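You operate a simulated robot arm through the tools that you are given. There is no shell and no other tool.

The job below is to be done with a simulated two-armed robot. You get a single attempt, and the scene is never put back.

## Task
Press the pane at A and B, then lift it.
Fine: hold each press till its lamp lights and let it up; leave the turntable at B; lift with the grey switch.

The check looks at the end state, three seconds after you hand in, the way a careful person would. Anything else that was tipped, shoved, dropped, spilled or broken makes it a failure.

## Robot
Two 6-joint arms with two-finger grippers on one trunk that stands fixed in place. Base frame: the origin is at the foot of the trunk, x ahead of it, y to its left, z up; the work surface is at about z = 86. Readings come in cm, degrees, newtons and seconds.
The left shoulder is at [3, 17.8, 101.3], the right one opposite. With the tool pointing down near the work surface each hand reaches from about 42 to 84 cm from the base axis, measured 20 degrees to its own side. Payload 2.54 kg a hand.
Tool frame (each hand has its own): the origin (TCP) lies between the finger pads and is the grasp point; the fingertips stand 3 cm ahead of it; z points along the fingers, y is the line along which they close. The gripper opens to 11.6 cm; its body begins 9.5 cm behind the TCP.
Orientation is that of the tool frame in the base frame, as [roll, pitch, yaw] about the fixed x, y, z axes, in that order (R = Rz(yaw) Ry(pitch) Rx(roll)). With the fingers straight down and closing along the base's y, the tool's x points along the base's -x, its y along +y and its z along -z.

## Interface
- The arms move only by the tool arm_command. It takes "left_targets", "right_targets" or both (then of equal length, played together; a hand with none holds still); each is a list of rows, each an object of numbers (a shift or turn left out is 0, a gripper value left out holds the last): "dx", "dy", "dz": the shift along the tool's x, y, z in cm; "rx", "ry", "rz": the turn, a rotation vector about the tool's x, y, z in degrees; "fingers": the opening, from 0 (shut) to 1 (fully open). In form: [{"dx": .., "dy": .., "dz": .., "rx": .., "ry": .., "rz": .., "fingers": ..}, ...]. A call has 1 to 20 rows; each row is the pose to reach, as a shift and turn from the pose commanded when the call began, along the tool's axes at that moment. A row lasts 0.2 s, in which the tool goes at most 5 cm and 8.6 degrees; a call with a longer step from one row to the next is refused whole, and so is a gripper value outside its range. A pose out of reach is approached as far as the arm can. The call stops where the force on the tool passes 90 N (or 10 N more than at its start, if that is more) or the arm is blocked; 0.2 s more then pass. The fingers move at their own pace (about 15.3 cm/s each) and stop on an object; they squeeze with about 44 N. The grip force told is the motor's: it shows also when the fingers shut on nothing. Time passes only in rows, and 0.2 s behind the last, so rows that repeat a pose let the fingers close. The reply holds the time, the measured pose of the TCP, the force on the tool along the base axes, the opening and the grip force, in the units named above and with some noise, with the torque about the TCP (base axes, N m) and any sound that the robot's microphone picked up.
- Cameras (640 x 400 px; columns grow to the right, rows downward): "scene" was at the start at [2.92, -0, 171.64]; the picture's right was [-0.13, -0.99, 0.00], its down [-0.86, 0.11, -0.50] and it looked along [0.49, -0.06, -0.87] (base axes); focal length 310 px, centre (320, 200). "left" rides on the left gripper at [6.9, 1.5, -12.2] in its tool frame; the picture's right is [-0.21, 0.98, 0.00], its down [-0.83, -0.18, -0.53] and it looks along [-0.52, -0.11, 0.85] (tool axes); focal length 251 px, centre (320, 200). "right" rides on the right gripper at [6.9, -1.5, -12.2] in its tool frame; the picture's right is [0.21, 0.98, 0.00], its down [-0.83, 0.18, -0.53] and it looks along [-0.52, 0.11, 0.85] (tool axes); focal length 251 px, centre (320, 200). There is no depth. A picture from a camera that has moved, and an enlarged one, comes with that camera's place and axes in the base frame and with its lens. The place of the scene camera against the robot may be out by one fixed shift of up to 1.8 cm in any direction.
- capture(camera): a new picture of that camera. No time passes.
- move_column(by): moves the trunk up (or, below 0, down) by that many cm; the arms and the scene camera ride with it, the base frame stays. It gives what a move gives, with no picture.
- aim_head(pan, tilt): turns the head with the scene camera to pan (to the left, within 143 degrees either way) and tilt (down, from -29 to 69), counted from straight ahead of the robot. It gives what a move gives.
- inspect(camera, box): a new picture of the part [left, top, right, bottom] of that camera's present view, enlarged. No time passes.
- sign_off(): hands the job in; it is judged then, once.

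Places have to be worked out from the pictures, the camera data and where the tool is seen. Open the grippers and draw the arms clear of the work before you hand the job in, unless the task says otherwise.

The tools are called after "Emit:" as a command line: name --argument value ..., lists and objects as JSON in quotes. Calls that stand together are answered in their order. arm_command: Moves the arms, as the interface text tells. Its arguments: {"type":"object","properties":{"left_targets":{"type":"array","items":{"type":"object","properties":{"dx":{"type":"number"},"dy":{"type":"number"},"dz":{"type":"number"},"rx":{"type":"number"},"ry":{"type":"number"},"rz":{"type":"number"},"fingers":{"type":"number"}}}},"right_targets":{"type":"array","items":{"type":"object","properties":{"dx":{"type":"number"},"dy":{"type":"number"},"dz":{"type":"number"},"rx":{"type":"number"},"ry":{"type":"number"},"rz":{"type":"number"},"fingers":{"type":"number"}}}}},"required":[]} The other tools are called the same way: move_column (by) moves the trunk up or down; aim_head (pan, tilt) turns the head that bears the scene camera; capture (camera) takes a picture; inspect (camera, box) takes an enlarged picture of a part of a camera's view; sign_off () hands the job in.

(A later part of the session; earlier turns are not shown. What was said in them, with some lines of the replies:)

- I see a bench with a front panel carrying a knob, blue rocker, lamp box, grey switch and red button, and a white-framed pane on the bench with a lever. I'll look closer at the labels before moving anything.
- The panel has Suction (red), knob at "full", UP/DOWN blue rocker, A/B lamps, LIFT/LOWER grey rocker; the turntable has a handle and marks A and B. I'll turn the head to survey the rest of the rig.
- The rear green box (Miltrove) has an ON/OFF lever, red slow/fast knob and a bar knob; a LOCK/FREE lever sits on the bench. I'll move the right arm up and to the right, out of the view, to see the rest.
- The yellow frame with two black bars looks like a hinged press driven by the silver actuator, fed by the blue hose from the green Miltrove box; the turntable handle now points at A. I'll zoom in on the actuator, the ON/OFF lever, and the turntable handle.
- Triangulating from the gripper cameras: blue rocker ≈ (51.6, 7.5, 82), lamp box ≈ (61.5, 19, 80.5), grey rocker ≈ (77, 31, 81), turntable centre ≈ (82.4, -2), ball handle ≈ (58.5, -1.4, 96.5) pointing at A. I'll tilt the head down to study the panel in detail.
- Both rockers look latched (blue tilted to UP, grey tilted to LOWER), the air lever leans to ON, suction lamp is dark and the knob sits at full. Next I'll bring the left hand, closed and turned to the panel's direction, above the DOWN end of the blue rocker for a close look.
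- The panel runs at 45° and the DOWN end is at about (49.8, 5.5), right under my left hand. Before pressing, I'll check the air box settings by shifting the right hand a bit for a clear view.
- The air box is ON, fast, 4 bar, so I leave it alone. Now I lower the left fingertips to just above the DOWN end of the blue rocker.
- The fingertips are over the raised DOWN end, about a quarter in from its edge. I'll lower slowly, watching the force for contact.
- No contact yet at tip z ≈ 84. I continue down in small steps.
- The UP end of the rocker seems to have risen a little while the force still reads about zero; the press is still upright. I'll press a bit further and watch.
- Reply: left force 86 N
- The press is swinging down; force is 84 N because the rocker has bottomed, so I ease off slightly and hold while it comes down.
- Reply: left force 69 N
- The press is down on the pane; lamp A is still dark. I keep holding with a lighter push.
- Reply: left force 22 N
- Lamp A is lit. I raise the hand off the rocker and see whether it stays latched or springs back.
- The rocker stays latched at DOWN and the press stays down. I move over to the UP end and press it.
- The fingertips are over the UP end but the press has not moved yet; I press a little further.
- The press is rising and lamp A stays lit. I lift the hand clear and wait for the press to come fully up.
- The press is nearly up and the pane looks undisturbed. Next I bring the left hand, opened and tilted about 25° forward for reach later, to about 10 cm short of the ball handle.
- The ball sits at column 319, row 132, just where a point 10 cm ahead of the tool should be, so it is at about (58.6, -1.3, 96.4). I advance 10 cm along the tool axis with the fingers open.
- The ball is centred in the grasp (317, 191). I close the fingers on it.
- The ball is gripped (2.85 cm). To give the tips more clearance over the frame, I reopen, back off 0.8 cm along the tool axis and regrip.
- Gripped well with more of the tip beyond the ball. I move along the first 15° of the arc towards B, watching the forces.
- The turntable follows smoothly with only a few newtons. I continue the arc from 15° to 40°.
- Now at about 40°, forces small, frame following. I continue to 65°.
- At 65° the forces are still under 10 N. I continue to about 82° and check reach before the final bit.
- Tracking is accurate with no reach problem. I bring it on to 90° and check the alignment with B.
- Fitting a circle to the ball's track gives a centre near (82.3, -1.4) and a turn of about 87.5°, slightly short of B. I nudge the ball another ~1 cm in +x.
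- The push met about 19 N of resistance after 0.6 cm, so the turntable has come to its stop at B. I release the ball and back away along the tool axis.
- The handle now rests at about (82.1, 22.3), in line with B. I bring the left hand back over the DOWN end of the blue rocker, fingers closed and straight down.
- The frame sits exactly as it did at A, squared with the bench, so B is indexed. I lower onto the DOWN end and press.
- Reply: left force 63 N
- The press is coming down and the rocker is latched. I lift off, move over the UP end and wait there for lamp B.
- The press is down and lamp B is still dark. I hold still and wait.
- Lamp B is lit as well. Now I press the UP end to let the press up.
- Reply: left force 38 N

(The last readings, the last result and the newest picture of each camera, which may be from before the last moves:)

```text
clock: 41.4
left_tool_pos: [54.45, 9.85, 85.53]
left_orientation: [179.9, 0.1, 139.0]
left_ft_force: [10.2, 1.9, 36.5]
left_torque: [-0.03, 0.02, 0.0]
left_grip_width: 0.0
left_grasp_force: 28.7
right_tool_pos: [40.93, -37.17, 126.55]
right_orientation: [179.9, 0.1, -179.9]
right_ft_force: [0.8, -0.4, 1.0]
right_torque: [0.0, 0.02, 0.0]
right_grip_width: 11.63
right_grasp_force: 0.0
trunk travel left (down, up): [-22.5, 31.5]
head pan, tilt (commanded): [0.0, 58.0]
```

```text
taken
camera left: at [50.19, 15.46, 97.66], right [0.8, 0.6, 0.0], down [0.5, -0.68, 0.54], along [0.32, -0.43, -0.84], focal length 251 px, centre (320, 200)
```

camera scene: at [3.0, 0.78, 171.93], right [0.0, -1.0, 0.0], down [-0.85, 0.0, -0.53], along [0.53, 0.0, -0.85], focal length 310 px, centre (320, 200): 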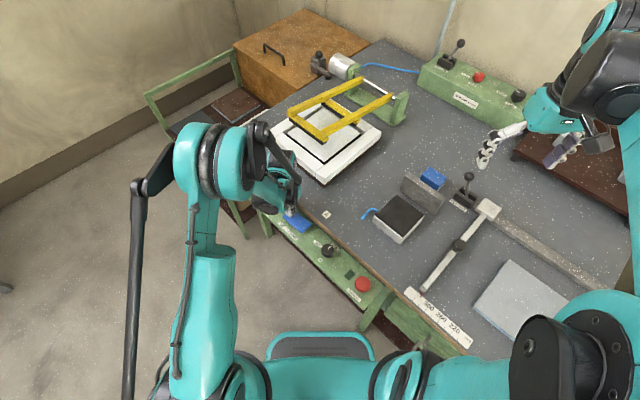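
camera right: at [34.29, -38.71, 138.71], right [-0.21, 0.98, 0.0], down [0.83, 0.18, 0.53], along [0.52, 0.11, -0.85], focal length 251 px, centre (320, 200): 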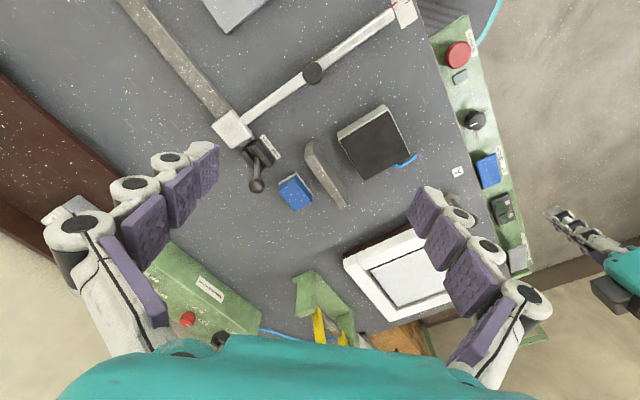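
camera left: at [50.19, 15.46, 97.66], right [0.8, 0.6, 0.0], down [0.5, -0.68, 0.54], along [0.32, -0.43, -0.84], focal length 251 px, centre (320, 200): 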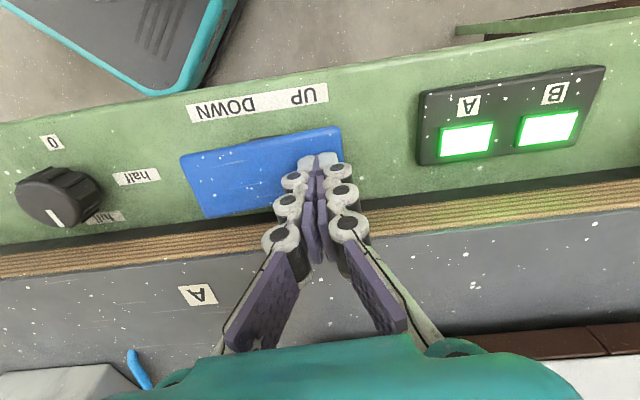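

The press is rising with both lamps lit. I lift the hand and move it along the panel to above the LIFT end of the grey rocker, about (73.8, 29.1).

Emit:
arm_command --left_targets '[{"dz": -2}, {"dz": -6}, {"dz": -10}, {"dz": -12.5}, {"dz": -12.5}, {"dz": -12.5, "dy": 4.5, "dx": -0.33}, {"dz": -12.5, "dy": 9.1, "dx": -0.67}, {"dz": -12.5, "dy": 13.6, "dx": -1.0}, {"dz": -12.5, "dy": 18.2, "dx": -1.35}, {"dz": -12.5, "dy": 22.7, "dx": -1.7}, {"dz": -12.5, "dy": 27.2, "dx": -2.0}, {"dz": -12.5, "dy": 27.2, "dx": -2.0}]'

Emit:
capture --camera "left"

Emit:
capture --camera "scene"

```text
clock: 44.0
left_tool_pos: [73.87, 28.94, 98.08]
left_orientation: [180.0, 0.1, 138.9]
left_ft_force: [0.4, -0.6, 0.6]
left_torque: [0.03, -0.02, -0.02]
left_grip_width: 0.0
left_grasp_force: 28.9
right_tool_pos: [41.04, -37.21, 126.64]
right_orientation: [-179.9, -0.1, -180.0]
right_ft_force: [0.1, 0.0, -0.7]
right_torque: [0.04, -0.04, -0.01]
right_grip_width: 11.62
right_grasp_force: 0.0
trunk travel left (down, up): [-22.5, 31.5]
head pan, tilt (commanded): [0.0, 58.0]
```

```text
taken
camera left: at [69.64, 34.64, 110.15], right [0.8, 0.6, 0.0], down [0.5, -0.68, 0.53], along [0.32, -0.43, -0.85], focal length 251 px, centre (320, 200)
```

left: 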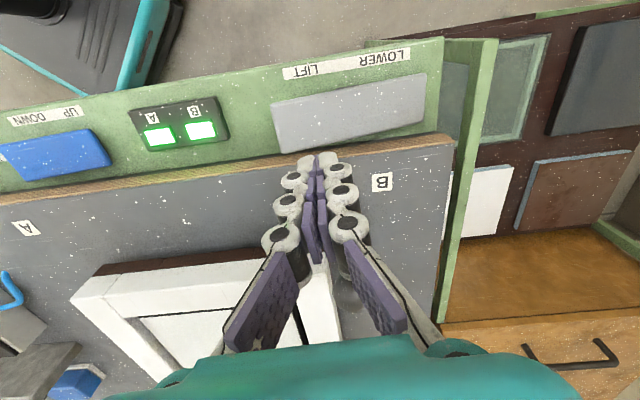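

```text
taken
camera scene: at [3.1, 0.73, 171.9], right [0.0, -1.0, 0.0], down [-0.85, 0.0, -0.53], along [0.53, 0.0, -0.85], focal length 310 px, centre (320, 200)
```

scene: 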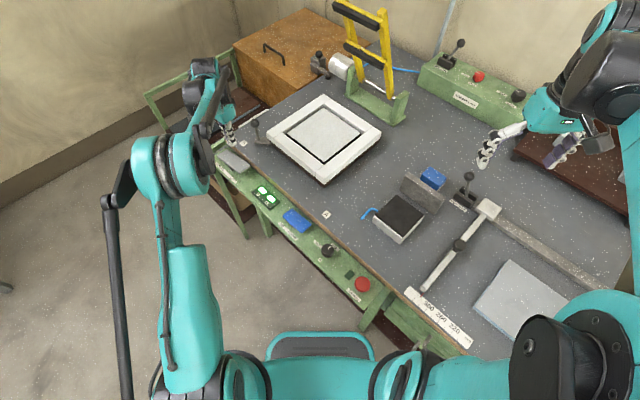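

The press is nearly upright and the fingertips line up with the grey rocker. I shift 1.5 cm more towards the LIFT end and come down to just above it, letting the press finish rising.

Emit:
arm_command --left_targets '[{"dy": -1.5}, {"dy": -1.5, "dz": 3}, {"dy": -1.5, "dz": 6}, {"dy": -1.5, "dz": 8}, {"dy": -1.5, "dz": 8}, {"dy": -1.5, "dz": 8}]'

Emit:
capture --camera "left"

Emit:
capture --camera "scene"

```text
clock: 45.4
left_tool_pos: [72.85, 27.96, 89.77]
left_orientation: [180.0, 0.0, 138.9]
left_ft_force: [0.8, -0.1, -0.2]
left_torque: [-0.03, 0.01, -0.01]
left_grip_width: 0.01
left_grasp_force: 28.7
right_tool_pos: [41.04, -37.12, 126.58]
right_orientation: [-180.0, -0.1, -179.9]
right_ft_force: [0.7, 0.7, -0.7]
right_torque: [0.0, -0.01, -0.04]
right_grip_width: 11.62
right_grasp_force: 0.0
trunk travel left (down, up): [-22.5, 31.5]
head pan, tilt (commanded): [0.0, 58.0]
```

```text
taken
camera left: at [68.69, 33.59, 101.97], right [0.8, 0.6, 0.0], down [0.5, -0.68, 0.53], along [0.32, -0.43, -0.85], focal length 251 px, centre (320, 200)
```

left: 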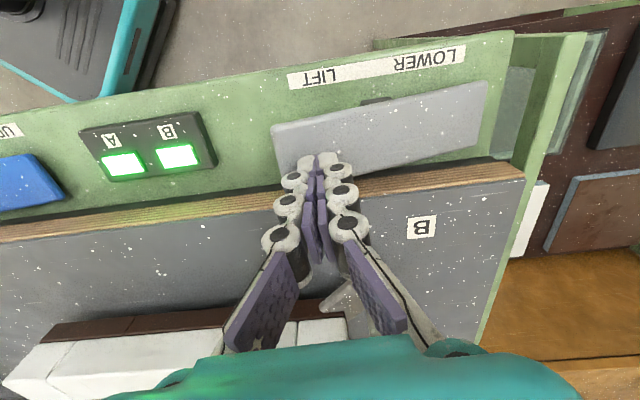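

```text
taken
camera scene: at [3.24, 0.85, 171.9], right [0.0, -1.0, 0.0], down [-0.85, 0.0, -0.53], along [0.53, 0.0, -0.85], focal length 310 px, centre (320, 200)
```

scene: 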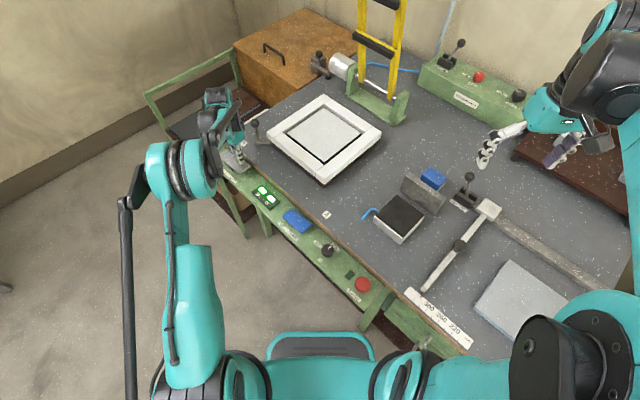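

The press is fully up again. I lower slowly onto the LIFT end.

Emit:
arm_command --left_targets '[{"dz": 0.6}, {"dz": 1.2}, {"dz": 1.8}, {"dz": 2.4}, {"dz": 3.0}]'

Emit:
capture --camera "left"

Emit:
capture --camera "scene"

```text
clock: 46.6
left_tool_pos: [72.63, 27.83, 86.91]
left_orientation: [-180.0, 0.0, 138.9]
left_ft_force: [-3.3, -4.3, 9.8]
left_torque: [-0.12, 0.05, -0.04]
left_grip_width: 0.0
left_grasp_force: 28.0
right_tool_pos: [41.09, -37.18, 126.59]
right_orientation: [179.9, 0.0, 179.9]
right_ft_force: [0.2, -0.8, 0.5]
right_torque: [-0.01, -0.04, 0.0]
right_grip_width: 11.62
right_grasp_force: 0.0
trunk travel left (down, up): [-22.5, 31.5]
head pan, tilt (commanded): [0.0, 58.0]
```

```text
taken
camera left: at [68.56, 33.46, 99.06], right [0.8, 0.6, 0.0], down [0.5, -0.68, 0.53], along [0.32, -0.43, -0.85], focal length 251 px, centre (320, 200)
```

left: 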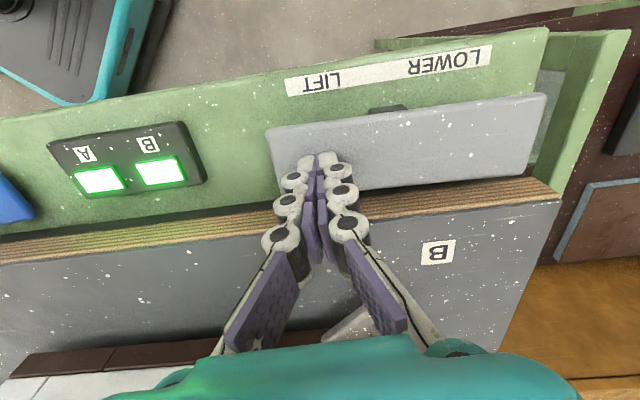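

```text
taken
camera scene: at [3.07, 0.73, 171.89], right [0.0, -1.0, 0.0], down [-0.85, 0.0, -0.53], along [0.53, 0.0, -0.85], focal length 310 px, centre (320, 200)
```

scene: 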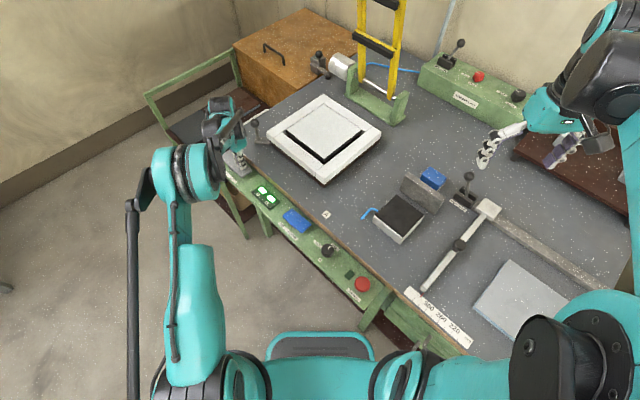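

The pane is rising out of its frame. I hold the switch a little longer and watch it come up.

Emit:
arm_command --left_targets '[{"dz": 0.1}, {"dz": 0.1}, {"dz": 0.1}, {"dz": 0.1}, {"dz": 0.1}, {"dz": 0.1}]'

Emit:
inspect --camera "scene" --box '[220, 70, 420, 200]'

Emit:
capture --camera "left"

```text
clock: 48.0
left_tool_pos: [72.85, 27.89, 86.95]
left_orientation: [179.9, 0.0, 138.8]
left_ft_force: [-1.7, -2.4, 7.7]
left_torque: [-0.09, 0.01, -0.03]
left_grip_width: 0.0
left_grasp_force: 28.9
right_tool_pos: [40.91, -37.1, 126.59]
right_orientation: [-180.0, 0.0, 180.0]
right_ft_force: [-0.7, 0.5, -0.5]
right_torque: [-0.03, -0.04, 0.02]
right_grip_width: 11.59
right_grasp_force: 0.1
trunk travel left (down, up): [-22.5, 31.5]
head pan, tilt (commanded): [0.0, 58.0]
```

```text
3.08 times, centred on (320, 135) of scene
camera zoom: at [3.1, 0.76, 171.9], right [0.0, -1.0, 0.0], down [-0.85, 0.0, -0.53], along [0.53, 0.0, -0.85], focal length 953 px, centre (320, 400)
```

zoom: 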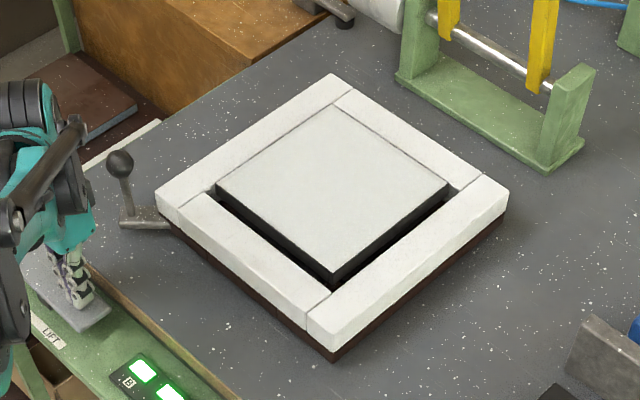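

```text
taken
camera left: at [68.61, 33.54, 99.02], right [0.8, 0.6, 0.0], down [0.5, -0.68, 0.53], along [0.32, -0.43, -0.85], focal length 251 px, centre (320, 200)
```

left: 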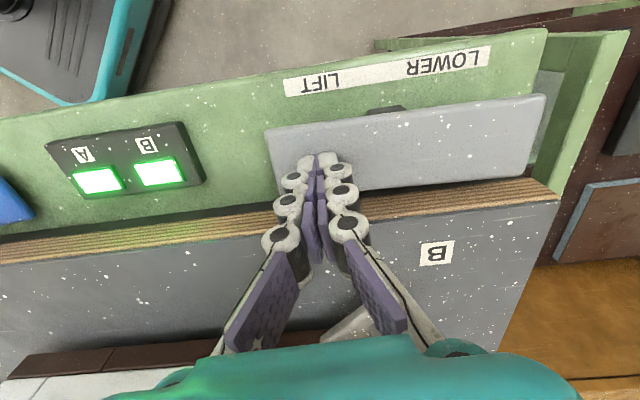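

The pane stands raised above the frame. I take the hand off the switch and see if it stays up.

Emit:
arm_command --left_targets '[{"dz": -1}, {"dz": -3}, {"dz": -6}, {"dz": -10}, {"dz": -12}, {"dz": -12}]'

Emit:
inspect --camera "scene" --box '[220, 70, 420, 200]'

Emit:
capture --camera "left"

```text
clock: 49.4
left_tool_pos: [72.73, 27.84, 98.76]
left_orientation: [180.0, 0.1, 138.8]
left_ft_force: [-0.1, 0.1, 0.6]
left_torque: [-0.01, 0.0, 0.08]
left_grip_width: 0.0
left_grasp_force: 28.7
right_tool_pos: [41.1, -37.24, 126.54]
right_orientation: [180.0, 0.0, 180.0]
right_ft_force: [0.0, -0.3, 0.4]
right_torque: [0.02, 0.0, 0.02]
right_grip_width: 11.6
right_grasp_force: 0.0
trunk travel left (down, up): [-22.5, 31.5]
head pan, tilt (commanded): [0.0, 58.0]
```

```text
3.08 times, centred on (320, 135) of scene
camera zoom: at [3.24, 0.84, 171.89], right [0.0, -1.0, 0.0], down [-0.85, 0.0, -0.53], along [0.53, 0.0, -0.85], focal length 953 px, centre (320, 400)
```

zoom: 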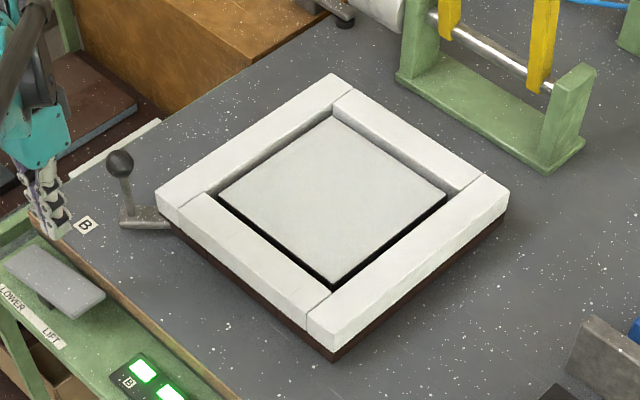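

```text
taken
camera left: at [68.61, 33.54, 110.93], right [0.8, 0.6, 0.0], down [0.5, -0.68, 0.53], along [0.32, -0.43, -0.85], focal length 251 px, centre (320, 200)
```

left: 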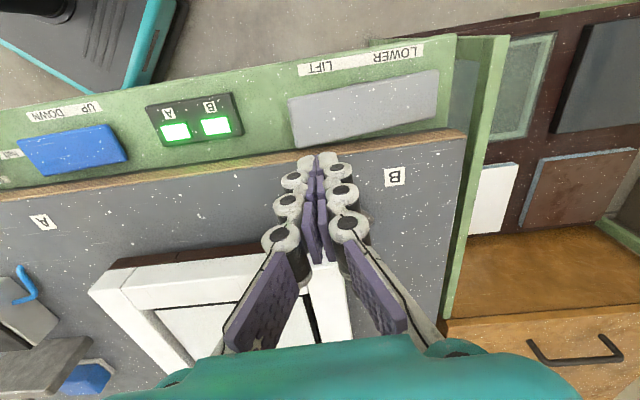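

When released, the switch and the pane went back down; the force was only about 8 N, so maybe it was not pressed through to its latch. I'll press again, this time fully to the bottom.

Emit:
arm_command --left_targets '[{"dz": 4}, {"dz": 8}, {"dz": 11}, {"dz": 12}, {"dz": 12.4}, {"dz": 12.7}, {"dz": 13.0}]'

Emit:
capture --camera "left"

Emit:
capture --camera "scene"

```text
clock: 51.0
left_tool_pos: [72.72, 27.89, 86.11]
left_orientation: [179.8, 0.1, 139.0]
left_ft_force: [9.2, 4.1, 36.9]
left_torque: [0.18, -0.57, 0.0]
left_grip_width: 0.0
left_grasp_force: 28.5
right_tool_pos: [40.87, -37.2, 126.7]
right_orientation: [180.0, 0.1, -180.0]
right_ft_force: [0.1, -0.1, -0.7]
right_torque: [0.05, -0.01, -0.01]
right_grip_width: 11.61
right_grasp_force: 0.0
trunk travel left (down, up): [-22.5, 31.5]
head pan, tilt (commanded): [0.0, 58.0]
```

```text
taken
camera left: at [68.5, 33.55, 98.23], right [0.8, 0.6, 0.01], down [0.5, -0.68, 0.54], along [0.32, -0.43, -0.84], focal length 251 px, centre (320, 200)
```

left: 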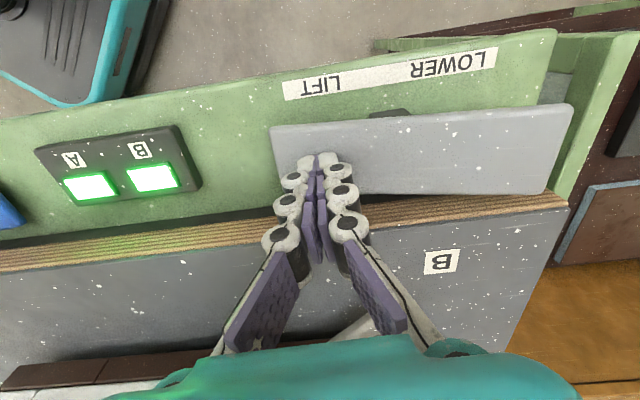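

```text
taken
camera scene: at [2.85, 0.71, 171.95], right [0.0, -1.0, 0.0], down [-0.85, 0.0, -0.53], along [0.53, 0.0, -0.85], focal length 310 px, centre (320, 200)
```

scene: 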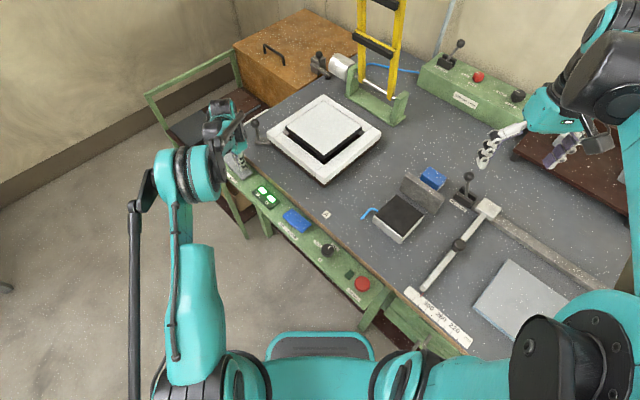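

Now the pane rises clearly higher with 37 N on the switch. I press slightly further and hold to let it go all the way up.

Emit:
arm_command --left_targets '[{"dz": 0.2}, {"dz": 0.2}, {"dz": 0.2}, {"dz": 0.2}, {"dz": 0.2}, {"dz": 0.2}]'

Emit:
inspect --camera "scene" --box '[220, 70, 420, 200]'

```text
clock: 52.4
left_tool_pos: [72.52, 27.74, 85.97]
left_orientation: [179.9, 0.2, 138.9]
left_ft_force: [10.8, 5.6, 59.3]
left_torque: [0.32, -0.83, -0.05]
left_grip_width: 0.02
left_grasp_force: 28.3
right_tool_pos: [40.55, -37.21, 126.61]
right_orientation: [180.0, 0.2, -179.9]
right_ft_force: [0.1, -0.1, 0.4]
right_torque: [-0.02, -0.04, -0.01]
right_grip_width: 11.6
right_grasp_force: 0.0
trunk travel left (down, up): [-22.5, 31.5]
head pan, tilt (commanded): [0.0, 58.0]
```

```text
3.08 times, centred on (320, 135) of scene
camera zoom: at [2.56, 0.59, 171.92], right [0.0, -1.0, 0.0], down [-0.85, 0.0, -0.53], along [0.53, 0.0, -0.85], focal length 953 px, centre (320, 400)
```

zoom: 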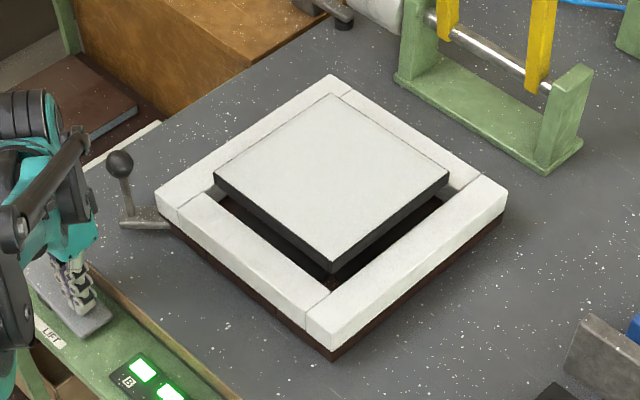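

The pane is up higher with the switch bottomed. I lift the hand off and check whether it latches this time.

Emit:
arm_command --left_targets '[{"dz": -0.5}, {"dz": -1.5}, {"dz": -3}, {"dz": -6}, {"dz": -10}, {"dz": -12}]'

Emit:
inspect --camera "scene" --box '[220, 70, 420, 200]'

Emit:
capture --camera "left"

```text
clock: 53.8
left_tool_pos: [72.75, 27.78, 97.64]
left_orientation: [-180.0, 0.0, 138.8]
left_ft_force: [0.4, -0.1, 0.4]
left_torque: [-0.01, -0.01, -0.02]
left_grip_width: 0.0
left_grasp_force: 28.3
right_tool_pos: [41.11, -37.21, 126.58]
right_orientation: [180.0, 0.0, 180.0]
right_ft_force: [-0.3, -0.1, 0.2]
right_torque: [-0.02, -0.02, -0.02]
right_grip_width: 11.61
right_grasp_force: 0.0
trunk travel left (down, up): [-22.5, 31.5]
head pan, tilt (commanded): [0.0, 58.0]
```

```text
3.08 times, centred on (320, 135) of scene
camera zoom: at [3.23, 0.84, 171.89], right [0.0, -1.0, 0.0], down [-0.85, 0.0, -0.53], along [0.53, 0.0, -0.85], focal length 953 px, centre (320, 400)
```

zoom: 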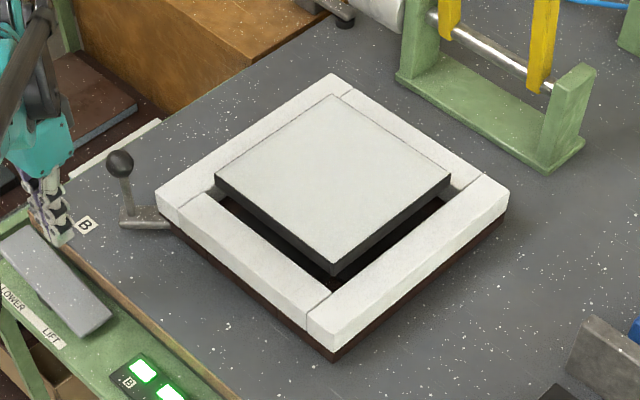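

```text
taken
camera left: at [68.66, 33.49, 109.79], right [0.8, 0.6, 0.0], down [0.5, -0.68, 0.53], along [0.32, -0.43, -0.85], focal length 251 px, centre (320, 200)
```

left: 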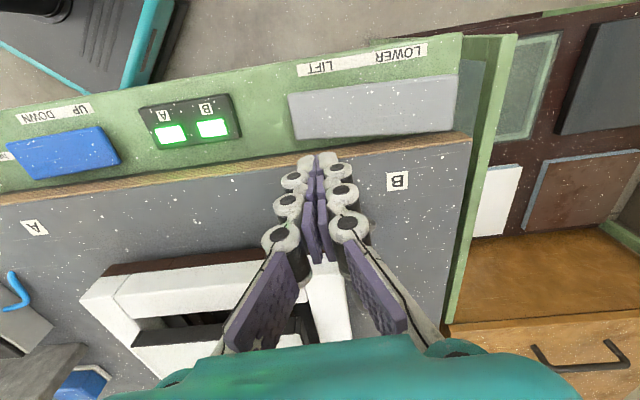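

The switch has latched at LIFT and the pane stays up, with both lamps lit, the press up and the handle at B. I draw the left arm up and back to its starting place and open its gripper.

Emit:
arm_command --left_targets '[{"dx": 1.5, "dy": -0.8, "dz": -3}, {"dx": 4.5, "dy": -2.5, "dz": -5.5, "rz": -6}, {"dx": 7.5, "dy": -4.2, "dz": -8, "rz": -13}, {"dx": 10.5, "dy": -6, "dz": -10, "rz": -20}, {"dx": 13.5, "dy": -7.6, "dz": -12, "rz": -27}, {"dx": 16, "dy": -9.1, "dz": -14, "rz": -34, "fingers": 0.5}, {"dx": 18.4, "dy": -10.4, "dz": -15.4, "rz": -41, "fingers": 1}, {"dx": 18.4, "dy": -10.4, "dz": -15.4, "rz": -41, "fingers": 1}, {"dx": 18.4, "dy": -10.4, "dz": -15.4, "rz": -41, "fingers": 1}]'

Emit:
capture --camera "scene"

Emit:
inspect --camera "scene" --box '[180, 70, 420, 220]'

Emit:
capture --camera "left"

```text
clock: 55.8
left_tool_pos: [51.87, 32.19, 112.94]
left_orientation: [180.0, 0.2, -180.0]
left_ft_force: [-1.1, 0.2, 1.0]
left_torque: [0.01, -0.01, -0.01]
left_grip_width: 11.6
left_grasp_force: 0.0
right_tool_pos: [41.06, -37.08, 126.58]
right_orientation: [180.0, -0.1, 179.9]
right_ft_force: [-0.1, 0.3, 0.1]
right_torque: [0.01, -0.03, 0.0]
right_grip_width: 11.61
right_grasp_force: 0.0
trunk travel left (down, up): [-22.5, 31.5]
head pan, tilt (commanded): [0.0, 58.0]
```

```text
taken
camera scene: at [3.14, 0.84, 171.9], right [0.0, -1.0, 0.0], down [-0.85, 0.0, -0.53], along [0.53, 0.0, -0.85], focal length 310 px, centre (320, 200)
```

scene: 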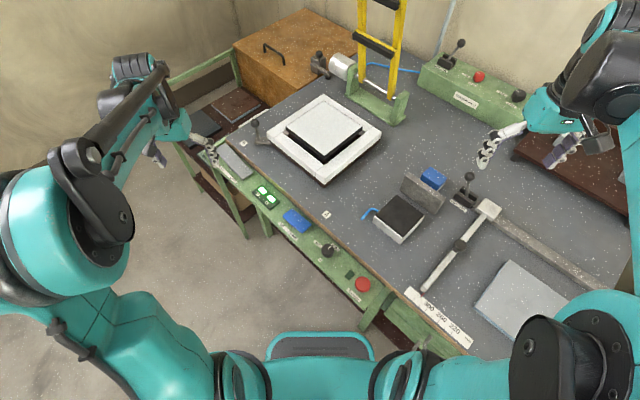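

```text
2.67 times, centred on (300, 145) of scene
camera zoom: at [3.14, 0.84, 171.9], right [0.0, -1.0, 0.0], down [-0.85, 0.0, -0.53], along [0.53, 0.0, -0.85], focal length 826 px, centre (373, 347)
```

zoom: 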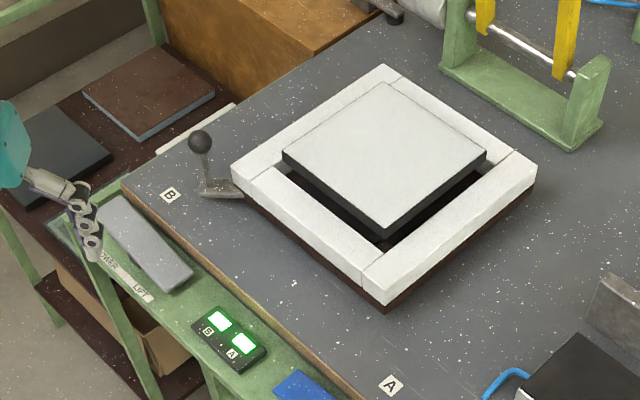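

```text
taken
camera left: at [45.08, 33.67, 125.16], right [0.21, 0.98, 0.0], down [0.83, -0.18, 0.53], along [0.52, -0.11, -0.85], focal length 251 px, centre (320, 200)
```

left: 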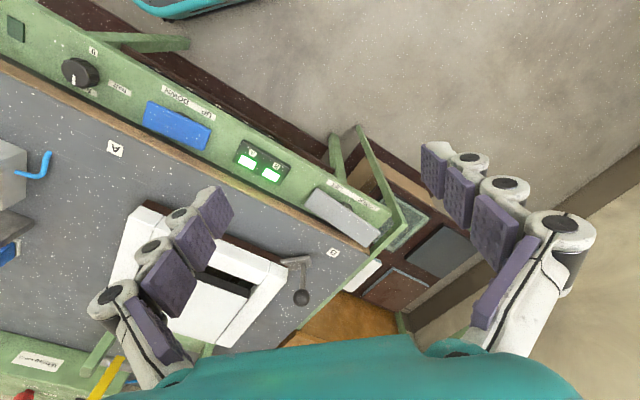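

Everything is as asked: both lamps lit, press up, handle at B, grey switch latched at LIFT, pane raised and steady for several seconds, and nothing else disturbed. Both grippers are open and clear, so I hand in.

Emit:
sign_off

```text
The job is handed in.
```

The pane was pressed at A and at B and then raised with the grey switch, and the job is handed in.

- **Presses:** I pressed with the blue switch and let each press up only after its lamp came on. Both lamps, A and B, were still lit at the end.
- **Turntable:** It was turned from A until it met resistance at B and left there, with the handle in line with the B mark.
- **Lift:** My first push on the grey switch did not latch, so the pane rose a little and sank back. A full press latched it, and the pane stayed up from then until I handed in.
- **Everything else:** I left the suction, the knob and the air box settings as they were. No other item looked moved in the last pictures. Both grippers are open and the arms are clear.
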